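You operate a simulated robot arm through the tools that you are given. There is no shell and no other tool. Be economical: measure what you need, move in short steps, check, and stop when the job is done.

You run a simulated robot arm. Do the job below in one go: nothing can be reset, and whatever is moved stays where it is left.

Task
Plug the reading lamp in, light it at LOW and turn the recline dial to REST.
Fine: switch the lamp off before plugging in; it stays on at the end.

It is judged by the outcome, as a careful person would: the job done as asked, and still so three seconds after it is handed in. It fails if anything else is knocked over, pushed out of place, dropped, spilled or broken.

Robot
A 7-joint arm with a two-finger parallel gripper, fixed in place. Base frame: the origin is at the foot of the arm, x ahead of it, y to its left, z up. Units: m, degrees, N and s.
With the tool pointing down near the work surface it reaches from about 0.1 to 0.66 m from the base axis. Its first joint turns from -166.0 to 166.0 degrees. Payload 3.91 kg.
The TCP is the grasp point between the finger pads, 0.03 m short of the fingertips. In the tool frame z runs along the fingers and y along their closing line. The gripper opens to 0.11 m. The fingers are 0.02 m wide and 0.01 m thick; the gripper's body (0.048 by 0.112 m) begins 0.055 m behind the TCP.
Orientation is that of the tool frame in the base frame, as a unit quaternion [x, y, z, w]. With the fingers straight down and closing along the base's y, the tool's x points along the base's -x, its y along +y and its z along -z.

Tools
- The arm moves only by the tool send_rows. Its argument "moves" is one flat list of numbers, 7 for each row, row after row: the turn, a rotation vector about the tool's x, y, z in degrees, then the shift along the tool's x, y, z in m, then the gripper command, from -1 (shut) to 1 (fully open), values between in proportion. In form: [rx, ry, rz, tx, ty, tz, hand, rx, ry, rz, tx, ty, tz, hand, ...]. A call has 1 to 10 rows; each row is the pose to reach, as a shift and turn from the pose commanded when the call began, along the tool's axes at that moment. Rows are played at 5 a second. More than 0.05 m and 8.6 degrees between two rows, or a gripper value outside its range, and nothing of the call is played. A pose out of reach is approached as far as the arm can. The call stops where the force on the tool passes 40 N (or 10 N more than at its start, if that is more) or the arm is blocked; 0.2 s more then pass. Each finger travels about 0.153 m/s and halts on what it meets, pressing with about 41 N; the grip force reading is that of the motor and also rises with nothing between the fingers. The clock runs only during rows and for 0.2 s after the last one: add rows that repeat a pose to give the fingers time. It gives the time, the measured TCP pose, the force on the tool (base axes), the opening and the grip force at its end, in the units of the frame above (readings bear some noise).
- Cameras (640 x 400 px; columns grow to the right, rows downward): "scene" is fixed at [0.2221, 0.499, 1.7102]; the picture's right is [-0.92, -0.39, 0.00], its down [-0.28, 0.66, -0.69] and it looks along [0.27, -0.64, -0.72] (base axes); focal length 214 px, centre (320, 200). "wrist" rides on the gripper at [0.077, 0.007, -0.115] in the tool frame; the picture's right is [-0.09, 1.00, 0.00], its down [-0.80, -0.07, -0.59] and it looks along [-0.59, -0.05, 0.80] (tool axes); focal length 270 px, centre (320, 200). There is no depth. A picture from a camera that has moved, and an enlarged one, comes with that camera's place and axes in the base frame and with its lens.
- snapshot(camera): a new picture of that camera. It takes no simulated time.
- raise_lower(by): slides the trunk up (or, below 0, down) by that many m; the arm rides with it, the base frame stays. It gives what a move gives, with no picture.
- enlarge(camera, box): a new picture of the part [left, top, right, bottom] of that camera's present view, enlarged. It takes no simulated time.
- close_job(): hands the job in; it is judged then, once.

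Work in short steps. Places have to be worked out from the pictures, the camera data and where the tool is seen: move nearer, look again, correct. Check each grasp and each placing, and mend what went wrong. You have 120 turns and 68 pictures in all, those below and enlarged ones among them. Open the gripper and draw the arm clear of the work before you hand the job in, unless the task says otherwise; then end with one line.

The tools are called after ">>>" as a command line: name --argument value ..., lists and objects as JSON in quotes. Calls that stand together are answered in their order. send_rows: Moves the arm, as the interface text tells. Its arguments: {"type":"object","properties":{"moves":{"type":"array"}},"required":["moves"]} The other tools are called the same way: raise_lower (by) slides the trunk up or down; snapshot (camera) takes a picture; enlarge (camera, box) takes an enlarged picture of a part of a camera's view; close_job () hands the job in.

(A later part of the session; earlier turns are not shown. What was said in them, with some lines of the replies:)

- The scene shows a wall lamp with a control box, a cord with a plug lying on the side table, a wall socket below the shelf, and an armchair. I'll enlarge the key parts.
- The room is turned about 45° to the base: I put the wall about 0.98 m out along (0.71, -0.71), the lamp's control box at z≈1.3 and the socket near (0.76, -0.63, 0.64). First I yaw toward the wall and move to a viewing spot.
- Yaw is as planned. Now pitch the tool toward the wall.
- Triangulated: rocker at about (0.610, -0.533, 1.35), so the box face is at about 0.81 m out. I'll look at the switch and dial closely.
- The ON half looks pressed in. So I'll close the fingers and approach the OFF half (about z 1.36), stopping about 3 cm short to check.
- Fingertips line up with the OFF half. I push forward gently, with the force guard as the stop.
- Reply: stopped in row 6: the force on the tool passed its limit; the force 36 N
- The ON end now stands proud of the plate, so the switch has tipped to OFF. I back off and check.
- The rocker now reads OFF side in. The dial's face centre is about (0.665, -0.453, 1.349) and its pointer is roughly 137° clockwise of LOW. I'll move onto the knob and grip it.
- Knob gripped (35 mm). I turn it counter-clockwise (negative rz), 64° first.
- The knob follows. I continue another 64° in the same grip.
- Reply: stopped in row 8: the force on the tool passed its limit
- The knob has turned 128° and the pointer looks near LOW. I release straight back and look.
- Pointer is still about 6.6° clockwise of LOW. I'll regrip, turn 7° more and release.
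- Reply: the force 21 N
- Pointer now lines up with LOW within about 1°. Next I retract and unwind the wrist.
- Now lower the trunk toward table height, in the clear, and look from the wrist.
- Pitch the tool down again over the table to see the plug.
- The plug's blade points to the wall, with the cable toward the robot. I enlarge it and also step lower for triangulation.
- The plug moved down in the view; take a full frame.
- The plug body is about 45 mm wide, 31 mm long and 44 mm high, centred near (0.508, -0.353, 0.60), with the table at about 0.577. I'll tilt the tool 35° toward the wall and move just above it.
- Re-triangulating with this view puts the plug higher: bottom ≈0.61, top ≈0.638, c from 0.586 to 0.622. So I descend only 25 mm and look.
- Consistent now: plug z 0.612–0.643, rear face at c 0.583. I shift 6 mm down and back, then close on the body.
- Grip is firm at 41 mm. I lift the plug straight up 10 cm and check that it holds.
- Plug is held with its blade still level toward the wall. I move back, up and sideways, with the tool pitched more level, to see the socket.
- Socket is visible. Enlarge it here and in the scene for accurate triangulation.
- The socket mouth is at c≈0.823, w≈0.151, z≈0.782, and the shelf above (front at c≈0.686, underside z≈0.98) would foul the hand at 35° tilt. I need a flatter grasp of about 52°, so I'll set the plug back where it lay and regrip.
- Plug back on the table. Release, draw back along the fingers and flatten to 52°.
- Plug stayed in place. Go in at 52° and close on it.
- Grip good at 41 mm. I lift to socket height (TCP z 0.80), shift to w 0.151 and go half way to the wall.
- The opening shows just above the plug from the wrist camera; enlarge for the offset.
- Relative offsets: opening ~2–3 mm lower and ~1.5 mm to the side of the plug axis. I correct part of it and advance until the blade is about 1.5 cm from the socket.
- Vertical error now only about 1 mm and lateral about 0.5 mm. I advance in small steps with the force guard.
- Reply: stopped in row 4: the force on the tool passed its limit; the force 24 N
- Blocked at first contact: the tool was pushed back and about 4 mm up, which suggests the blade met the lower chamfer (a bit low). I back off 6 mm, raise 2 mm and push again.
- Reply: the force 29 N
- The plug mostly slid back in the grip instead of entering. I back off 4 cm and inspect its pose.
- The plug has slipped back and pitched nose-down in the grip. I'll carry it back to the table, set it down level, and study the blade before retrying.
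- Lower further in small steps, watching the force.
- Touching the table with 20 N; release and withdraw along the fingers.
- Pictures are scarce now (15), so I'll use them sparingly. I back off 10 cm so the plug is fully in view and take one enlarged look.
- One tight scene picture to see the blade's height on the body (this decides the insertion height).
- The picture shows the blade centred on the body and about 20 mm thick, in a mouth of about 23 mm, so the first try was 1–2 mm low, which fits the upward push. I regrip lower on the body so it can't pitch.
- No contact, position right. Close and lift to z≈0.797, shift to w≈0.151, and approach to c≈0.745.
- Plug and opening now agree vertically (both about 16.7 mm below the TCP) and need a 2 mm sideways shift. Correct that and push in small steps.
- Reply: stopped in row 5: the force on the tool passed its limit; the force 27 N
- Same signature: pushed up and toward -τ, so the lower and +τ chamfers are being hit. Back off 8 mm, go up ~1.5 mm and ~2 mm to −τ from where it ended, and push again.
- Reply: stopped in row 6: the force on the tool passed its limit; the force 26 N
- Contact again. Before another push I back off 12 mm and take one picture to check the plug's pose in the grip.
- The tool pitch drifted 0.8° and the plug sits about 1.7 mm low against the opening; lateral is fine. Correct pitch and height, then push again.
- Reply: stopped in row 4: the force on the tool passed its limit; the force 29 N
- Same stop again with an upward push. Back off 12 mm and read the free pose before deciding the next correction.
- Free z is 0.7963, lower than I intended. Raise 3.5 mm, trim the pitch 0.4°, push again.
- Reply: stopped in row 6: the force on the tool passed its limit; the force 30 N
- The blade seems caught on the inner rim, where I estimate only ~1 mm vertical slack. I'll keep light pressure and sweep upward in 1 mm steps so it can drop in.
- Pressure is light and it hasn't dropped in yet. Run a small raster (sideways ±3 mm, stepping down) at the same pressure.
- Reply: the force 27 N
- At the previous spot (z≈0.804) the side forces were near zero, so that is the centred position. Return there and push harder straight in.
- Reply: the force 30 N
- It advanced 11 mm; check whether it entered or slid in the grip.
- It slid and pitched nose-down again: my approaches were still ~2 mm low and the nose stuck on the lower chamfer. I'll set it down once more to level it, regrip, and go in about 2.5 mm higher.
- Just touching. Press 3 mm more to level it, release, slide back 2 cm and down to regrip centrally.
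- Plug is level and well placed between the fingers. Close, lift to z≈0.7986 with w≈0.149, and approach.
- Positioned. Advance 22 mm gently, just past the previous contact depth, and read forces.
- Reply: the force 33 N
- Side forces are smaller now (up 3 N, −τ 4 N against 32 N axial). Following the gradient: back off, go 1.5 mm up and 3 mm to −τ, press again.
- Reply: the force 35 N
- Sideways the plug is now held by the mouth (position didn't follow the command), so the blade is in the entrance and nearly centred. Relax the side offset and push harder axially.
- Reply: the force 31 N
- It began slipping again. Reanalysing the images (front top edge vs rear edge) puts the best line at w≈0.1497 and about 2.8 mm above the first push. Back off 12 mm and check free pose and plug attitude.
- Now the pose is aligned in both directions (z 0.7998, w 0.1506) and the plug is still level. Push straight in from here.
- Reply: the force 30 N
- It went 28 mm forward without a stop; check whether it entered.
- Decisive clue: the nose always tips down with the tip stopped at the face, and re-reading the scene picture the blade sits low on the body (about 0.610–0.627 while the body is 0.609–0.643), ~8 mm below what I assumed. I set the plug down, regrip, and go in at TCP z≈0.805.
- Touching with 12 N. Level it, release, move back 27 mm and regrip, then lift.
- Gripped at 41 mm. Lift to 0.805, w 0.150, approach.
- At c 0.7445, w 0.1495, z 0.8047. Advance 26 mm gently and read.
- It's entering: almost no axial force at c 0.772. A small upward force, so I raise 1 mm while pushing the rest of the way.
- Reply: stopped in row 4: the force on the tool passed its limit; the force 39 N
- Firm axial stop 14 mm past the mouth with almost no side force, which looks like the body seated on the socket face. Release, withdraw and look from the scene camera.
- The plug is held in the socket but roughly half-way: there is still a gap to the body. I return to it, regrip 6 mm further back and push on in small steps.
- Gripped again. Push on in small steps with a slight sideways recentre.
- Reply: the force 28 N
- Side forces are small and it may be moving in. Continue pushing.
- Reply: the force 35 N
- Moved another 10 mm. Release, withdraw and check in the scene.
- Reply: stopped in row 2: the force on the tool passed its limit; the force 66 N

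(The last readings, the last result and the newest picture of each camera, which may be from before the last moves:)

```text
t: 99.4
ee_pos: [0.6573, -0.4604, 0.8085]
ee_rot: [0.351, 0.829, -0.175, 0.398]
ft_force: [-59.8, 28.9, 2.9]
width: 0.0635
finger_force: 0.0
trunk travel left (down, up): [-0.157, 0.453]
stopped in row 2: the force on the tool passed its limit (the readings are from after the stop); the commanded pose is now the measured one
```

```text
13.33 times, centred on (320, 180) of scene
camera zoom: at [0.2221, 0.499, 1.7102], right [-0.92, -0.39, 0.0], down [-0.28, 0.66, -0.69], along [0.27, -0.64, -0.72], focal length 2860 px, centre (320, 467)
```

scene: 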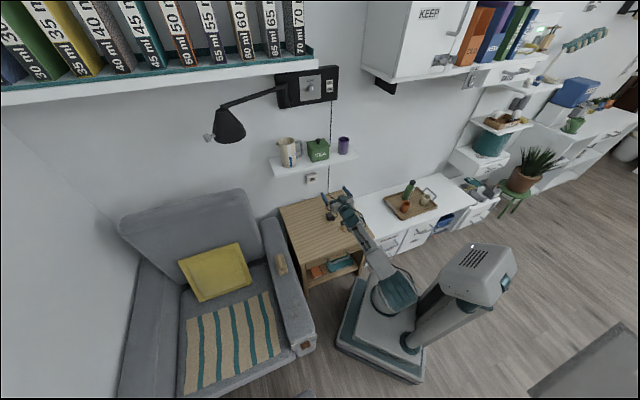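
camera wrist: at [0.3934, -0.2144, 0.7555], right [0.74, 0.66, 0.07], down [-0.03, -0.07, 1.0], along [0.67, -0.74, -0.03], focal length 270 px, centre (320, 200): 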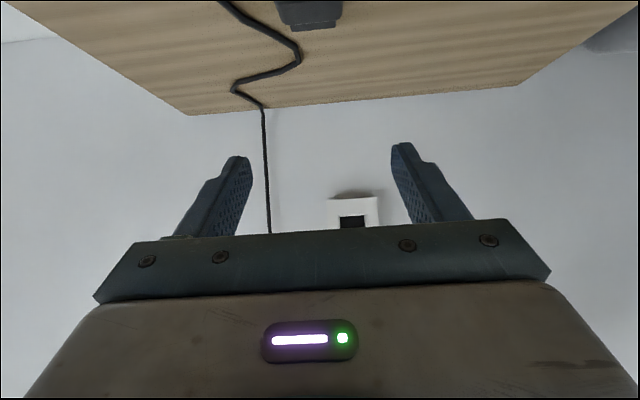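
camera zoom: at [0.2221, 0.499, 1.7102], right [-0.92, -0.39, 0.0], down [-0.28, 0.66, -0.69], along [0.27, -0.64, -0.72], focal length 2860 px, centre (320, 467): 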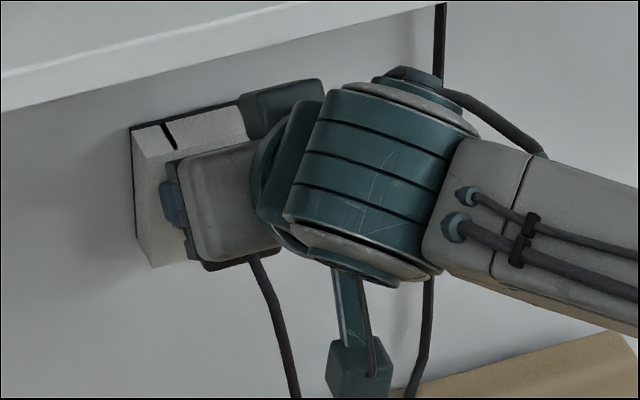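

On opening, the fingertips pressed against the socket face. Back straight off slowly.

>>> send_rows --moves '[0, 0, 0, 0.0031, 0, -0.0039, 0.05, 0, 0, 0, 0.0094, 0, -0.0117, 0.05, 0, 0, 0, 0.0187, 0, -0.0234, 0.36, 0, 0, 0, 0.0437, 0, -0.0547, 0.36, 0, 0, 0, 0.0687, 0, -0.0859, 0.36, 0, 0, 0, 0.0999, 0, -0.125, 0.36, 0, 0, 0, 0.125, 0, -0.156, 0.36]'

```text
t: 101.0
ee_pos: [0.5242, -0.3157, 0.8054]
ee_rot: [0.349, 0.83, -0.171, 0.399]
ft_force: [0.5, -1.3, -0.1]
width: 0.0748
finger_force: 0.0
trunk travel left (down, up): [-0.157, 0.453]
```

The plug released cleanly and the arm is clear. I'll verify electrically later by the lamp lighting. Now swing over toward the recline dial, which is on the armrest front near (0.36, 0.34), keeping height.

>>> send_rows --moves '[0, 0, 0, 0.027, 0.01, -0.035, 0.36, 0, 0, 0, 0.053, 0.025, -0.066, 0.36, 0, 0, 0, 0.078, 0.043, -0.096, 0.36, 0, 0, 0, 0.102, 0.062, -0.126, 0.36, 0, 0, 0, 0.126, 0.081, -0.156, 0.36, 0, 0, 0, 0.15, 0.1, -0.186, 0.36, 0, 0, 0, 0.174, 0.119, -0.216, 0.36, 0, 0, 0, 0.198, 0.138, -0.246, 0.36, 0, 0, 0, 0.222, 0.157, -0.276, 0.36]'

>>> send_rows --moves '[0, 0, 0, 0.024, 0.02, -0.03, 0.36, 0, 0, 0, 0.048, 0.04, -0.06, 0.36, 0, 0, 0, 0.072, 0.06, -0.09, 0.36, 0, 0, 0, 0.096, 0.08, -0.12, 0.36, 0, 0, 0, 0.12, 0.1, -0.15, 0.36, 0, 0, 0, 0.144, 0.12, -0.18, 0.36, 0, 0, 0, 0.168, 0.14, -0.21, 0.36, 0, 0, 0, 0.192, 0.16, -0.24, 0.36, 0, 0, 0, 0.216, 0.18, -0.27, 0.36]'

```text
t: 103.0
ee_pos: [0.388, 0.0478, 0.8026]
ee_rot: [0.348, 0.831, -0.171, 0.399]
ft_force: [0.2, -0.6, 0.0]
width: 0.0748
finger_force: 0.0
trunk travel left (down, up): [-0.157, 0.453]
```

```text
t: 105.0
ee_pos: [0.2767, 0.4213, 0.7999]
ee_rot: [0.348, 0.83, -0.172, 0.4]
ft_force: [0.7, -0.7, 0.8]
width: 0.0746
finger_force: 0.2
trunk travel left (down, up): [-0.157, 0.453]
```

Over the area in front of the armrest. Lower 18 cm and look.

>>> send_rows --moves '[0, 0, 0, 0.0352, 0, 0.0281, 0.36, 0, 0, 0, 0.0703, 0, 0.0562, 0.36, 0, 0, 0, 0.1055, 0, 0.0842, 0.36, 0, 0, 0, 0.1406, 0, 0.1123, 0.36, 0, 0, 0, 0.1406, 0, 0.1123, 0.36]'

>>> enlarge --camera "wrist" --box '[160, 0, 480, 200]'

```text
t: 106.2
ee_pos: [0.2745, 0.4193, 0.6181]
ee_rot: [0.348, 0.831, -0.171, 0.4]
ft_force: [-0.3, -0.1, 1.1]
width: 0.0749
finger_force: 0.0
trunk travel left (down, up): [-0.157, 0.453]
```

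```text
2.00 times, centred on (320, 100) of wrist
camera zoom: at [0.1836, 0.5229, 0.6295], right [0.75, 0.66, 0.06], down [-0.02, -0.07, 1.0], along [0.66, -0.75, -0.04], focal length 541 px, centre (320, 400)
```

zoom: 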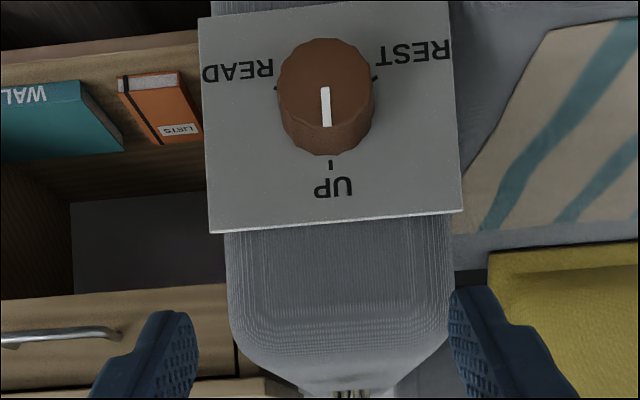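

Clear view: pointer is at UP, REST is about 120° counter-clockwise, and the knob (≈49 mm) is centred near w 0.495, z 0.455 with its plate at c≈−0.06. Level the tool and line up in front of it.

>>> send_rows --moves '[0, -7.7, 0, 0.0255, 0.001, 0.0203, 0.5, 0, -15.4, 0, 0.0509, 0.002, 0.0407, 0.5, 0, -23.1, 0, 0.0764, 0.003, 0.061, 0.5, 0, -30.8, 0, 0.1018, 0.004, 0.0814, 0.5, 0, -38.6, 0, 0.1273, 0.0045, 0.1017, 0.5, 0, -38.6, 0, 0.1273, 0.0045, 0.1017, 0.5]'

```text
t: 107.4
ee_pos: [0.2758, 0.4224, 0.4749]
ee_rot: [0.277, 0.663, -0.272, 0.64]
ft_force: [-11.2, -6.3, 18.0]
width: 0.0825
finger_force: 0.0
trunk travel left (down, up): [-0.157, 0.453]
stopped in row 5: the force on the tool passed its limit (the readings are from after the stop); the commanded pose is now the measured one
```

Unexpected contact pushing up: something low lies under the hand there (a dark shape at the bottom edge of the scene view). Raise 8 cm at once and look.

>>> send_rows --moves '[0, 0, 0, -0.03, 0, 0, 0.5, 0, 0, 0, -0.08, 0, 0, 0.5]'

>>> enlarge --camera "scene" --box '[180, 240, 440, 400]'

```text
t: 108.0
ee_pos: [0.2788, 0.4201, 0.5544]
ee_rot: [0.277, 0.662, -0.272, 0.641]
ft_force: [-0.6, 0.7, 0.5]
width: 0.0824
finger_force: 0.0
trunk travel left (down, up): [-0.157, 0.453]
```

```text
2.46 times, centred on (310, 320) of scene
camera zoom: at [0.2221, 0.499, 1.7102], right [-0.92, -0.39, 0.0], down [-0.28, 0.66, -0.69], along [0.27, -0.64, -0.72], focal length 528 px, centre (345, -95)
```

zoom: 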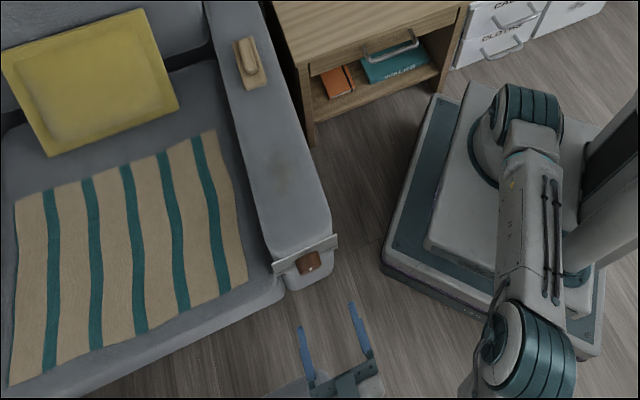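

The arm is clear; the chair is undisturbed. A low object sits behind at c≳0.12 and the camera under the hand touched it. I'll move forward of it at this height, pre-rotate −60° (camera to the side), then lower in front of the dial.

>>> send_rows --moves '[0, 0, -7.5, 0, 0, 0.028, 0.5, 0, 0, -15, 0, 0, 0.055, 0.5, 0, 0, -22.5, 0, 0, 0.055, 0.5, 0, 0, -30, 0, 0, 0.055, 0.5, 0, 0, -37.5, 0, 0, 0.055, 0.5, 0, 0, -45, 0, 0, 0.055, 0.5, 0, 0, -52.5, 0, 0, 0.055, 0.5, 0, 0, -60, 0, 0, 0.055, 0.5, 0, 0, -60, 0, 0, 0.055, 0.5]'

```text
t: 110.0
ee_pos: [0.3175, 0.38, 0.5515]
ee_rot: [-0.092, 0.712, -0.557, 0.417]
ft_force: [0.2, -0.6, -0.3]
width: 0.0825
finger_force: 0.0
trunk travel left (down, up): [-0.157, 0.453]
```

Lower to dial height in steps.

>>> send_rows --moves '[0, 0, 0, 0.0152, 0.0283, 0.001, 0.5, 0, 0, 0, 0.0305, 0.0566, 0.002, 0.5, 0, 0, 0, 0.0457, 0.0849, 0.003, 0.5, 0, 0, 0, 0.0457, 0.0849, 0.003, 0.5]'

```text
t: 111.0
ee_pos: [0.3197, 0.3818, 0.4559]
ee_rot: [-0.091, 0.712, -0.557, 0.418]
ft_force: [0.4, 0.3, 0.3]
width: 0.0826
finger_force: 0.1
trunk travel left (down, up): [-0.157, 0.453]
```

No contact. Move forward over the knob and close.

>>> send_rows --moves '[0, 0, 0, 0, 0, 0.02, 0.5, 0, 0, 0, 0, 0, 0.04, 0.5, 0, 0, 0, 0, 0, 0.055, 0.5, 0, 0, 0, 0, 0, 0.066, 0.5, 0, 0, 0, 0, 0, 0.066, 0.5, 0, 0, 0, 0, 0, 0.066, -1, 0, 0, 0, 0, 0, 0.066, -1, 0, 0, 0, 0, 0, 0.066, -1]'

```text
t: 111.9
ee_pos: [0.3546, 0.346, 0.4525]
ee_rot: [-0.097, 0.715, -0.549, 0.422]
ft_force: [-32.6, 36.6, 6.2]
width: 0.0839
finger_force: 1.6
trunk travel left (down, up): [-0.157, 0.453]
stopped in row 4: the force on the tool passed its limit (the readings are from after the stop); the commanded pose is now the measured one
```

The fingertips met the plate at c≈−0.036, so it is nearer than I thought; then the same sight-line puts the knob centre at z≈0.470. Back off, raise 18 mm, go in again to just short of the plate and close.

>>> send_rows --moves '[0, 0, 0, 0, 0, -0.03, 0.5, 0, 0, 0, -0.0044, -0.0078, -0.04, 0.5, 0, 0, 0, -0.0088, -0.0157, -0.04, 0.5, 0, 0, 0, -0.0088, -0.0157, -0.02, 0.5, 0, 0, 0, -0.0088, -0.0157, -0.004, 0.5, 0, 0, 0, -0.0088, -0.0157, -0.004, 0.5, 0, 0, 0, -0.0088, -0.0157, -0.004, -1, 0, 0, 0, -0.0088, -0.0157, -0.004, -1, 0, 0, 0, -0.0088, -0.0157, -0.004, -1]'

```text
t: 113.9
ee_pos: [0.3546, 0.3455, 0.4702]
ee_rot: [-0.095, 0.715, -0.55, 0.421]
ft_force: [-27.1, 33.5, 6.2]
width: 0.0471
finger_force: 45.3
trunk travel left (down, up): [-0.157, 0.453]
```

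Knob gripped (47 mm), centred, though pressing on the plate. Ease back 4 mm and turn counter-clockwise 60°.

>>> send_rows --moves '[0, 0, 0, 0, 0, -0.003, -1, 0, 0, 0, 0, 0, -0.005, -1, 0, 0, -7.5, 0, 0, -0.005, -1, 0, 0, -15, 0, 0, -0.005, -1, 0, 0, -22.5, 0, 0, -0.005, -1, 0, 0, -30, 0, 0, -0.005, -1, 0, 0, -37.5, 0, 0, -0.005, -1, 0, 0, -45, 0, 0, -0.005, -1, 0, 0, -52.5, 0, 0, -0.005, -1, 0, 0, -60, 0, 0, -0.005, -1]'

```text
t: 116.1
ee_pos: [0.3521, 0.3461, 0.473]
ee_rot: [0.438, -0.571, 0.689, -0.085]
ft_force: [3.5, -2.6, 4.8]
width: 0.047
finger_force: 44.8
trunk travel left (down, up): [-0.157, 0.453]
```

Smooth turn with little force. Continue in the same grip and watch the measured rotation.

>>> send_rows --moves '[0, 0, -7.5, 0, 0, 0, -1, 0, 0, -15, 0, 0, 0, -1, 0, 0, -22.5, 0, 0, 0, -1, 0, 0, -30, 0, 0, 0, -1]'

```text
t: 117.1
ee_pos: [0.3521, 0.3472, 0.4709]
ee_rot: [0.571, -0.439, 0.687, 0.094]
ft_force: [-0.1, 11.3, 10.5]
width: 0.0468
finger_force: 44.6
trunk travel left (down, up): [-0.157, 0.453]
```

On track (30° achieved). Last 30°.

>>> send_rows --moves '[0, 0, -7.5, 0, 0, 0, -1, 0, 0, -15, 0, 0, 0, -1, 0, 0, -22.5, 0, 0, 0, -1, 0, 0, -30, 0, 0, 0, -1, 0, 0, -30, 0, 0, 0, -1]'

```text
t: 118.3
ee_pos: [0.353, 0.3471, 0.4709]
ee_rot: [0.665, -0.275, 0.64, 0.269]
ft_force: [12.6, 19.9, 8.6]
width: 0.0473
finger_force: 45.3
trunk travel left (down, up): [-0.157, 0.453]
```

Full 120° turned. Release, back off 6 cm and check the pointer.

>>> send_rows --moves '[0, 0, 0, 0, 0, 0, 0.3, 0, 0, 0, 0, 0, 0, 0.5, 0, 0, 0, 0, 0, -0.03, 0.5, 0, 0, 0, 0, 0, -0.06, 0.5]'

>>> enlarge --camera "wrist" --box '[208, 20, 432, 160]'

```text
t: 119.3
ee_pos: [0.3096, 0.3893, 0.4725]
ee_rot: [0.665, -0.276, 0.64, 0.269]
ft_force: [-0.2, -0.3, 0.2]
width: 0.0824
finger_force: 0.1
trunk travel left (down, up): [-0.157, 0.453]
```

```text
2.86 times, centred on (320, 90) of wrist
camera zoom: at [0.2266, 0.4653, 0.5546], right [-0.71, -0.7, -0.08], down [-0.39, 0.49, -0.78], along [0.58, -0.52, -0.62], focal length 772 px, centre (320, 514)
```

zoom: 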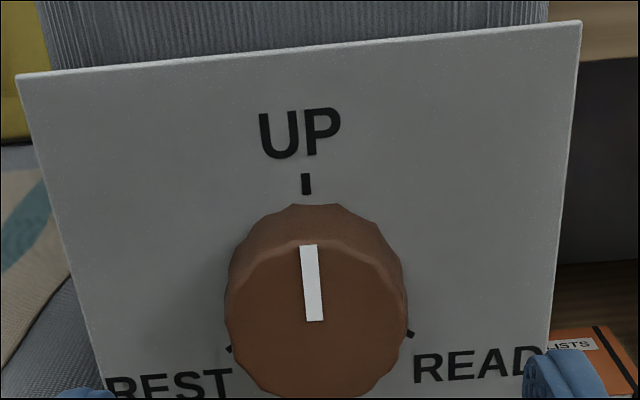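

The pointer is still at UP: it did not turn, so there's likely a stop on that side and the dial runs UP→READ→REST clockwise (240°). I regrip and turn clockwise 120°, then regrip for the other 120°.

>>> send_rows --moves '[0, 0, 0, 0, 0, 0.03, 0.5, 0, 0, 0, 0, 0, 0.058, 0.5, 0, 0, 0, 0, 0, 0.06, 0.5, 0, 0, 0, 0, 0, 0.06, -1, 0, 0, 0, 0, 0, 0.06, -1, 0, 0, 0, 0, 0, 0.06, -1]'

>>> send_rows --moves '[0, 0, 8, 0, 0, 0, -1, 0, 0, 16, 0, 0, 0, -1, 0, 0, 24, 0, 0, 0, -1, 0, 0, 32, 0, 0, 0, -1, 0, 0, 40, 0, 0, 0, -1, 0, 0, 48, 0, 0, 0, -1, 0, 0, 56, 0, 0, 0, -1, 0, 0, 64, 0, 0, 0, -1]'

>>> send_rows --moves '[0, 0, 8, 0, 0, 0, -1, 0, 0, 16, 0, 0, 0, -1, 0, 0, 24, 0, 0, 0, -1, 0, 0, 32, 0, 0, 0, -1, 0, 0, 40, 0, 0, 0, -1, 0, 0, 48, 0, 0, 0, -1, 0, 0, 56, 0, 0, 0, -1]'

```text
t: 120.7
ee_pos: [0.3532, 0.3472, 0.4708]
ee_rot: [0.666, -0.276, 0.639, 0.268]
ft_force: [10.5, 8.8, 1.3]
width: 0.0473
finger_force: 45.5
trunk travel left (down, up): [-0.157, 0.453]
```

```text
t: 122.5
ee_pos: [0.3524, 0.3464, 0.4705]
ee_rot: [0.418, -0.586, 0.685, -0.11]
ft_force: [5.4, 15.3, 7.4]
width: 0.0475
finger_force: 45.7
trunk travel left (down, up): [-0.157, 0.453]
```

```text
t: 124.1
ee_pos: [0.352, 0.3467, 0.4697]
ee_rot: [-0.092, 0.714, -0.553, 0.42]
ft_force: [0.2, 11.9, 3.9]
width: 0.0473
finger_force: 44.6
trunk travel left (down, up): [-0.157, 0.453]
```

Turned 120° with a steady grip. Release, back off, unwind 120°, regrip.

>>> send_rows --moves '[0, 0, 0, 0, 0, 0, 0.5, 0, 0, 0, 0, 0, 0, 0.5, 0, 0, 0, 0, 0, -0.04, 0.5, 0, 0, -8, 0, 0, -0.045, 0.5, 0, 0, -16, 0, 0, -0.045, 0.5, 0, 0, -24, 0, 0, -0.045, 0.5, 0, 0, -32, 0, 0, -0.045, 0.5, 0, 0, -40, 0, 0, -0.045, 0.5, 0, 0, -48, 0, 0, -0.045, 0.5, 0, 0, -56, 0, 0, -0.045, 0.5]'

>>> send_rows --moves '[0, 0, -8, 0, 0, 0, 0.5, 0, 0, -16, 0, 0, 0, 0.5, 0, 0, -24, 0, 0, 0, 0.5, 0, 0, -32, 0, 0, 0, 0.5, 0, 0, -40, 0, 0, 0, 0.5, 0, 0, -48, 0, 0, 0, 0.5, 0, 0, -56, 0, 0, 0, 0.5, 0, 0, -64, 0, 0, 0, 0.5, 0, 0, -64, 0, 0, 0, 0.5]'

```text
t: 126.3
ee_pos: [0.3211, 0.3785, 0.4736]
ee_rot: [0.419, -0.586, 0.685, -0.109]
ft_force: [0.3, 0.4, 0.1]
width: 0.0824
finger_force: 0.0
trunk travel left (down, up): [-0.157, 0.453]
```

```text
t: 128.3
ee_pos: [0.3205, 0.3779, 0.4724]
ee_rot: [0.666, -0.276, 0.638, 0.271]
ft_force: [0.2, -0.3, 1.1]
width: 0.0826
finger_force: 0.1
trunk travel left (down, up): [-0.157, 0.453]
```

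Forward, grip, and turn clockwise another 120°.

>>> send_rows --moves '[0, 0, 0, 0, 0, 0.025, 0.5, 0, 0, 0, 0, 0, 0.044, 0.5, 0, 0, 0, 0, 0, 0.044, 0.5, 0, 0, 0, 0, 0, 0.044, -1, 0, 0, 0, 0, 0, 0.044, -1, 0, 0, 0, 0, 0, 0.044, -1]'

>>> send_rows --moves '[0, 0, 8, 0, 0, 0, -1, 0, 0, 16, 0, 0, 0, -1, 0, 0, 24, 0, 0, 0, -1, 0, 0, 32, 0, 0, 0, -1, 0, 0, 40, 0, 0, 0, -1, 0, 0, 48, 0, 0, 0, -1, 0, 0, 56, 0, 0, 0, -1, 0, 0, 64, 0, 0, 0, -1]'

>>> send_rows --moves '[0, 0, 8, 0, 0, 0, -1, 0, 0, 16, 0, 0, 0, -1, 0, 0, 24, 0, 0, 0, -1, 0, 0, 32, 0, 0, 0, -1, 0, 0, 40, 0, 0, 0, -1, 0, 0, 48, 0, 0, 0, -1, 0, 0, 56, 0, 0, 0, -1]'

```text
t: 129.7
ee_pos: [0.3527, 0.3481, 0.4709]
ee_rot: [0.665, -0.275, 0.64, 0.268]
ft_force: [10.8, 7.8, 1.6]
width: 0.0466
finger_force: 44.3
trunk travel left (down, up): [-0.157, 0.453]
```

```text
t: 131.5
ee_pos: [0.3519, 0.3473, 0.4717]
ee_rot: [0.417, -0.586, 0.685, -0.112]
ft_force: [3.7, 17.0, 10.0]
width: 0.0465
finger_force: 45.1
trunk travel left (down, up): [-0.157, 0.453]
```

```text
t: 133.1
ee_pos: [0.351, 0.3466, 0.4696]
ee_rot: [-0.092, 0.715, -0.553, 0.419]
ft_force: [-6.6, 13.3, 3.3]
width: 0.0468
finger_force: 45.1
trunk travel left (down, up): [-0.157, 0.453]
```

Grip stayed constant during the turn. Release, back off and verify the pointer.

>>> send_rows --moves '[0, 0, 0, 0, 0, 0, 0.5, 0, 0, 0, 0, 0, 0, 0.5, 0, 0, 0, 0, 0, -0.03, 0.5, 0, 0, 0, 0, 0, -0.06, 0.5]'

>>> enlarge --camera "wrist" --box '[208, 20, 432, 180]'

```text
t: 134.1
ee_pos: [0.3082, 0.3887, 0.4729]
ee_rot: [-0.094, 0.714, -0.554, 0.418]
ft_force: [-0.2, 0.4, 0.1]
width: 0.0824
finger_force: 0.0
trunk travel left (down, up): [-0.157, 0.453]
```

```text
2.50 times, centred on (320, 100) of wrist
camera zoom: at [0.182, 0.4285, 0.4326], right [0.38, 0.42, -0.82], down [0.07, 0.88, 0.48], along [0.92, -0.24, 0.31], focal length 676 px, centre (320, 450)
```

zoom: 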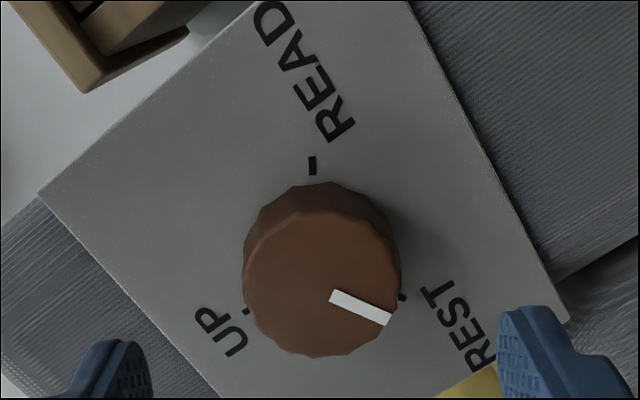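

Pointer is on REST (≈119.7° by the picture). Now raise the trunk and go back to the lamp switch.

>>> raise_lower --by 0.4

>>> send_rows --moves '[0, 0, 7.5, 0, 0, 0, 0, 0, 0, 15, 0, 0, 0, 0, 0, 0, 22.5, 0, 0, 0, 0, 0, 0, 30, 0, 0, 0, 0, 0, 0, 37.5, 0, 0, 0, -1, 0, 0, 45, 0, 0, 0, -1, 0, 0, 52.5, 0, 0, 0, -1, 0, 0, 60, 0, 0, 0, -1, 0, 0, 60, 0, 0, 0, -1]'

```text
t: 138.0
ee_pos: [0.3086, 0.3901, 0.8713]
ee_rot: [-0.093, 0.714, -0.554, 0.418]
ft_force: [-0.5, -0.6, 1.6]
width: 0.0826
finger_force: 0.0
trunk travel left (down, up): [-0.557, 0.053]
```

```text
t: 140.0
ee_pos: [0.3083, 0.3893, 0.8727]
ee_rot: [0.277, 0.665, -0.269, 0.639]
ft_force: [0.3, 0.5, 0.6]
width: 0.0
finger_force: 37.2
trunk travel left (down, up): [-0.557, 0.053]
```

Now travel up and across to the spot in front of the rocker, keeping well clear of the lamp.

>>> send_rows --moves '[0, -0.2, 0, -0.035, -0.015, 0.025, -1, 0, -0.4, 0, -0.07, -0.03, 0.05, -1, 0, -0.6, 0, -0.105, -0.045, 0.075, -1, 0, -0.8, 0, -0.14, -0.06, 0.1, -1, 0, -1.0, 0, -0.175, -0.075, 0.125, -1, 0, -1.2, 0, -0.21, -0.09, 0.15, -1, 0, -1.4, 0, -0.245, -0.105, 0.175, -1, 0, -1.6, 0, -0.28, -0.12, 0.2, -1, 0, -1.8, 0, -0.315, -0.135, 0.225, -1, 0, -2.2, 0, -0.35, -0.15, 0.25, -1]'

>>> send_rows --moves '[0, 0, 0, -0.012, -0.032, 0.029, -1, 0, 0, 0, -0.024, -0.064, 0.058, -1, 0, 0, 0, -0.036, -0.096, 0.087, -1, 0, 0, 0, -0.048, -0.128, 0.116, -1, 0, 0, 0, -0.06, -0.16, 0.145, -1, 0, 0, 0, -0.072, -0.192, 0.174, -1, 0, 0, 0, -0.084, -0.224, 0.203, -1, 0, 0, 0, -0.096, -0.256, 0.232, -1, 0, 0, 0, -0.108, -0.288, 0.26, -1, 0, 0, 0, -0.108, -0.288, 0.26, -1]'

```text
t: 141.7
ee_pos: [0.3899, 0.1243, 1.1229]
ee_rot: [0.323, 0.644, -0.316, 0.617]
ft_force: [0.3, -0.8, 0.1]
width: 0.0001
finger_force: 37.4
trunk travel left (down, up): [-0.557, 0.053]
stopped in row 8: the arm was blocked; the commanded pose is now the measured one
```

```text
t: 143.9
ee_pos: [0.3685, -0.2925, 1.2758]
ee_rot: [0.32, 0.645, -0.315, 0.619]
ft_force: [0.2, -0.2, -0.3]
width: 0.0
finger_force: 37.0
out of reach, approached as far as the arm can: row 3, 4, 5, 6, 7, 8, 9, 10
trunk travel left (down, up): [-0.557, 0.053]
```

Those poses were just too close to the base for a level tool; nothing pushed on the tool. Now move outward to c≈0.60 in front of the rocker's ON half, correcting the yaw.

>>> send_rows --moves '[-1.4, -0.4, 0, -0.02, 0.0071, 0.031, -1, -2.8, -0.7, -0.1, -0.04, 0.0143, 0.062, -1, -4.2, -1.1, -0.1, -0.06, 0.0214, 0.093, -1, -5.6, -1.4, -0.2, -0.08, 0.0285, 0.124, -1, -7, -1.8, -0.2, -0.1, 0.0357, 0.155, -1, -8.2, -2.2, -0.3, -0.1192, 0.0428, 0.1859, -1, -8.2, -2.2, -0.3, -0.1192, 0.0428, 0.1859, -1]'

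```text
t: 145.5
ee_pos: [0.5134, -0.421, 1.3875]
ee_rot: [0.268, 0.654, -0.276, 0.651]
ft_force: [0.1, 0.3, 0.1]
width: 0.0
finger_force: 37.4
trunk travel left (down, up): [-0.557, 0.053]
```

At w 0.065, c 0.661, z 1.3875. Align to the ON half (w 0.0535, z 1.334) and approach, then press with the force guard.

>>> send_rows --moves '[0, 0, 0, 0.027, -0.006, 0, -1, 0, 0, 0, 0.0535, -0.0118, 0, -1, 0, 0, 0, 0.0535, -0.0118, 0.04, -1, 0, 0, 0, 0.0535, -0.0118, 0.08, -1, 0, 0, 0, 0.0535, -0.0118, 0.08, -1]'

```text
t: 146.7
ee_pos: [0.5623, -0.4857, 1.3352]
ee_rot: [0.269, 0.654, -0.276, 0.651]
ft_force: [0.0, 0.4, 0.1]
width: 0.0
finger_force: 37.5
trunk travel left (down, up): [-0.557, 0.053]
```

>>> send_rows --moves '[0, 0, 0, 0.001, 0, 0.01, -1, 0, 0, 0, 0.001, 0, 0.016, -1, 0, 0, 0, 0.001, 0, 0.02, -1, 0, 0, 0, 0.001, 0, 0.024, -1, 0, 0, 0, 0.001, 0, 0.028, -1, 0, 0, 0, 0.001, 0, 0.032, -1, 0, 0, 0, 0.001, 0, 0.036, -1, 0, 0, 0, 0.001, 0, 0.04, -1]'

```text
t: 148.2
ee_pos: [0.5791, -0.5051, 1.333]
ee_rot: [0.269, 0.656, -0.275, 0.65]
ft_force: [-29.3, 37.1, -8.0]
width: 0.0
finger_force: 37.9
trunk travel left (down, up): [-0.557, 0.053]
stopped in row 7: the force on the tool passed its limit (the readings are from after the stop); the commanded pose is now the measured one
```

Pressed firmly at the same depth as the OFF press. Withdraw fully, then use the last picture on lamp, switch and plug together.

>>> send_rows --moves '[0, 0, 0, 0, 0, -0.04, -1, 0, 0, 0, 0, 0, -0.08, -1, 0, 0, 0, 0, 0, -0.12, -1, 0, 0, 0, 0, 0, -0.16, -0.5, 0, 0, 0, 0, 0, -0.2, 0, 0, 0, 0, 0, 0, -0.24, 0.5, 0, 0, 0, 0, 0, -0.25, 1, 0, 0, 0, 0, 0, -0.25, 1]'

>>> enlarge --camera "scene" --box '[195, 65, 371, 192]'

```text
t: 150.0
ee_pos: [0.4071, -0.3349, 1.3315]
ee_rot: [0.271, 0.656, -0.276, 0.648]
ft_force: [0.6, 0.1, -0.1]
width: 0.1099
finger_force: 0.0
trunk travel left (down, up): [-0.557, 0.053]
```

```text
3.15 times, centred on (283, 128) of scene
camera zoom: at [0.2221, 0.499, 1.7102], right [-0.92, -0.39, 0.0], down [-0.28, 0.66, -0.69], along [0.27, -0.64, -0.72], focal length 676 px, centre (436, 425)
```

zoom: 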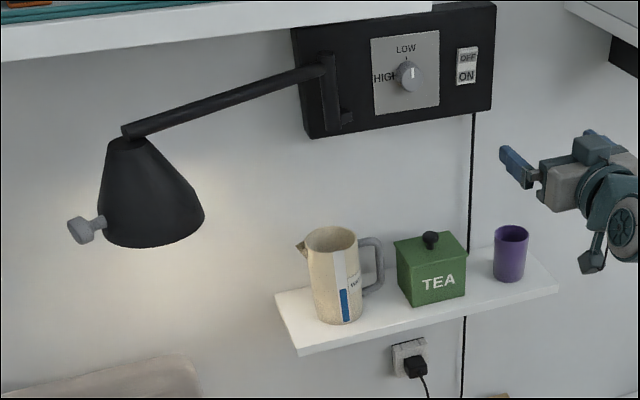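

The lamp glows with the dial at LOW and the switch ON, the plug is seated, the recline dial is on REST, and the arm is open and clear. I'm handing the job in.

>>> close_job

```text
The job is handed in.
```

The job is handed in: the lamp is plugged in (switched off first) and lit at LOW, and the recline dial is at REST. While I was lining up for the dial, the hand pressed with about 20 N on a low object in front of the armchair that I never saw clearly; I don't know whether it moved.
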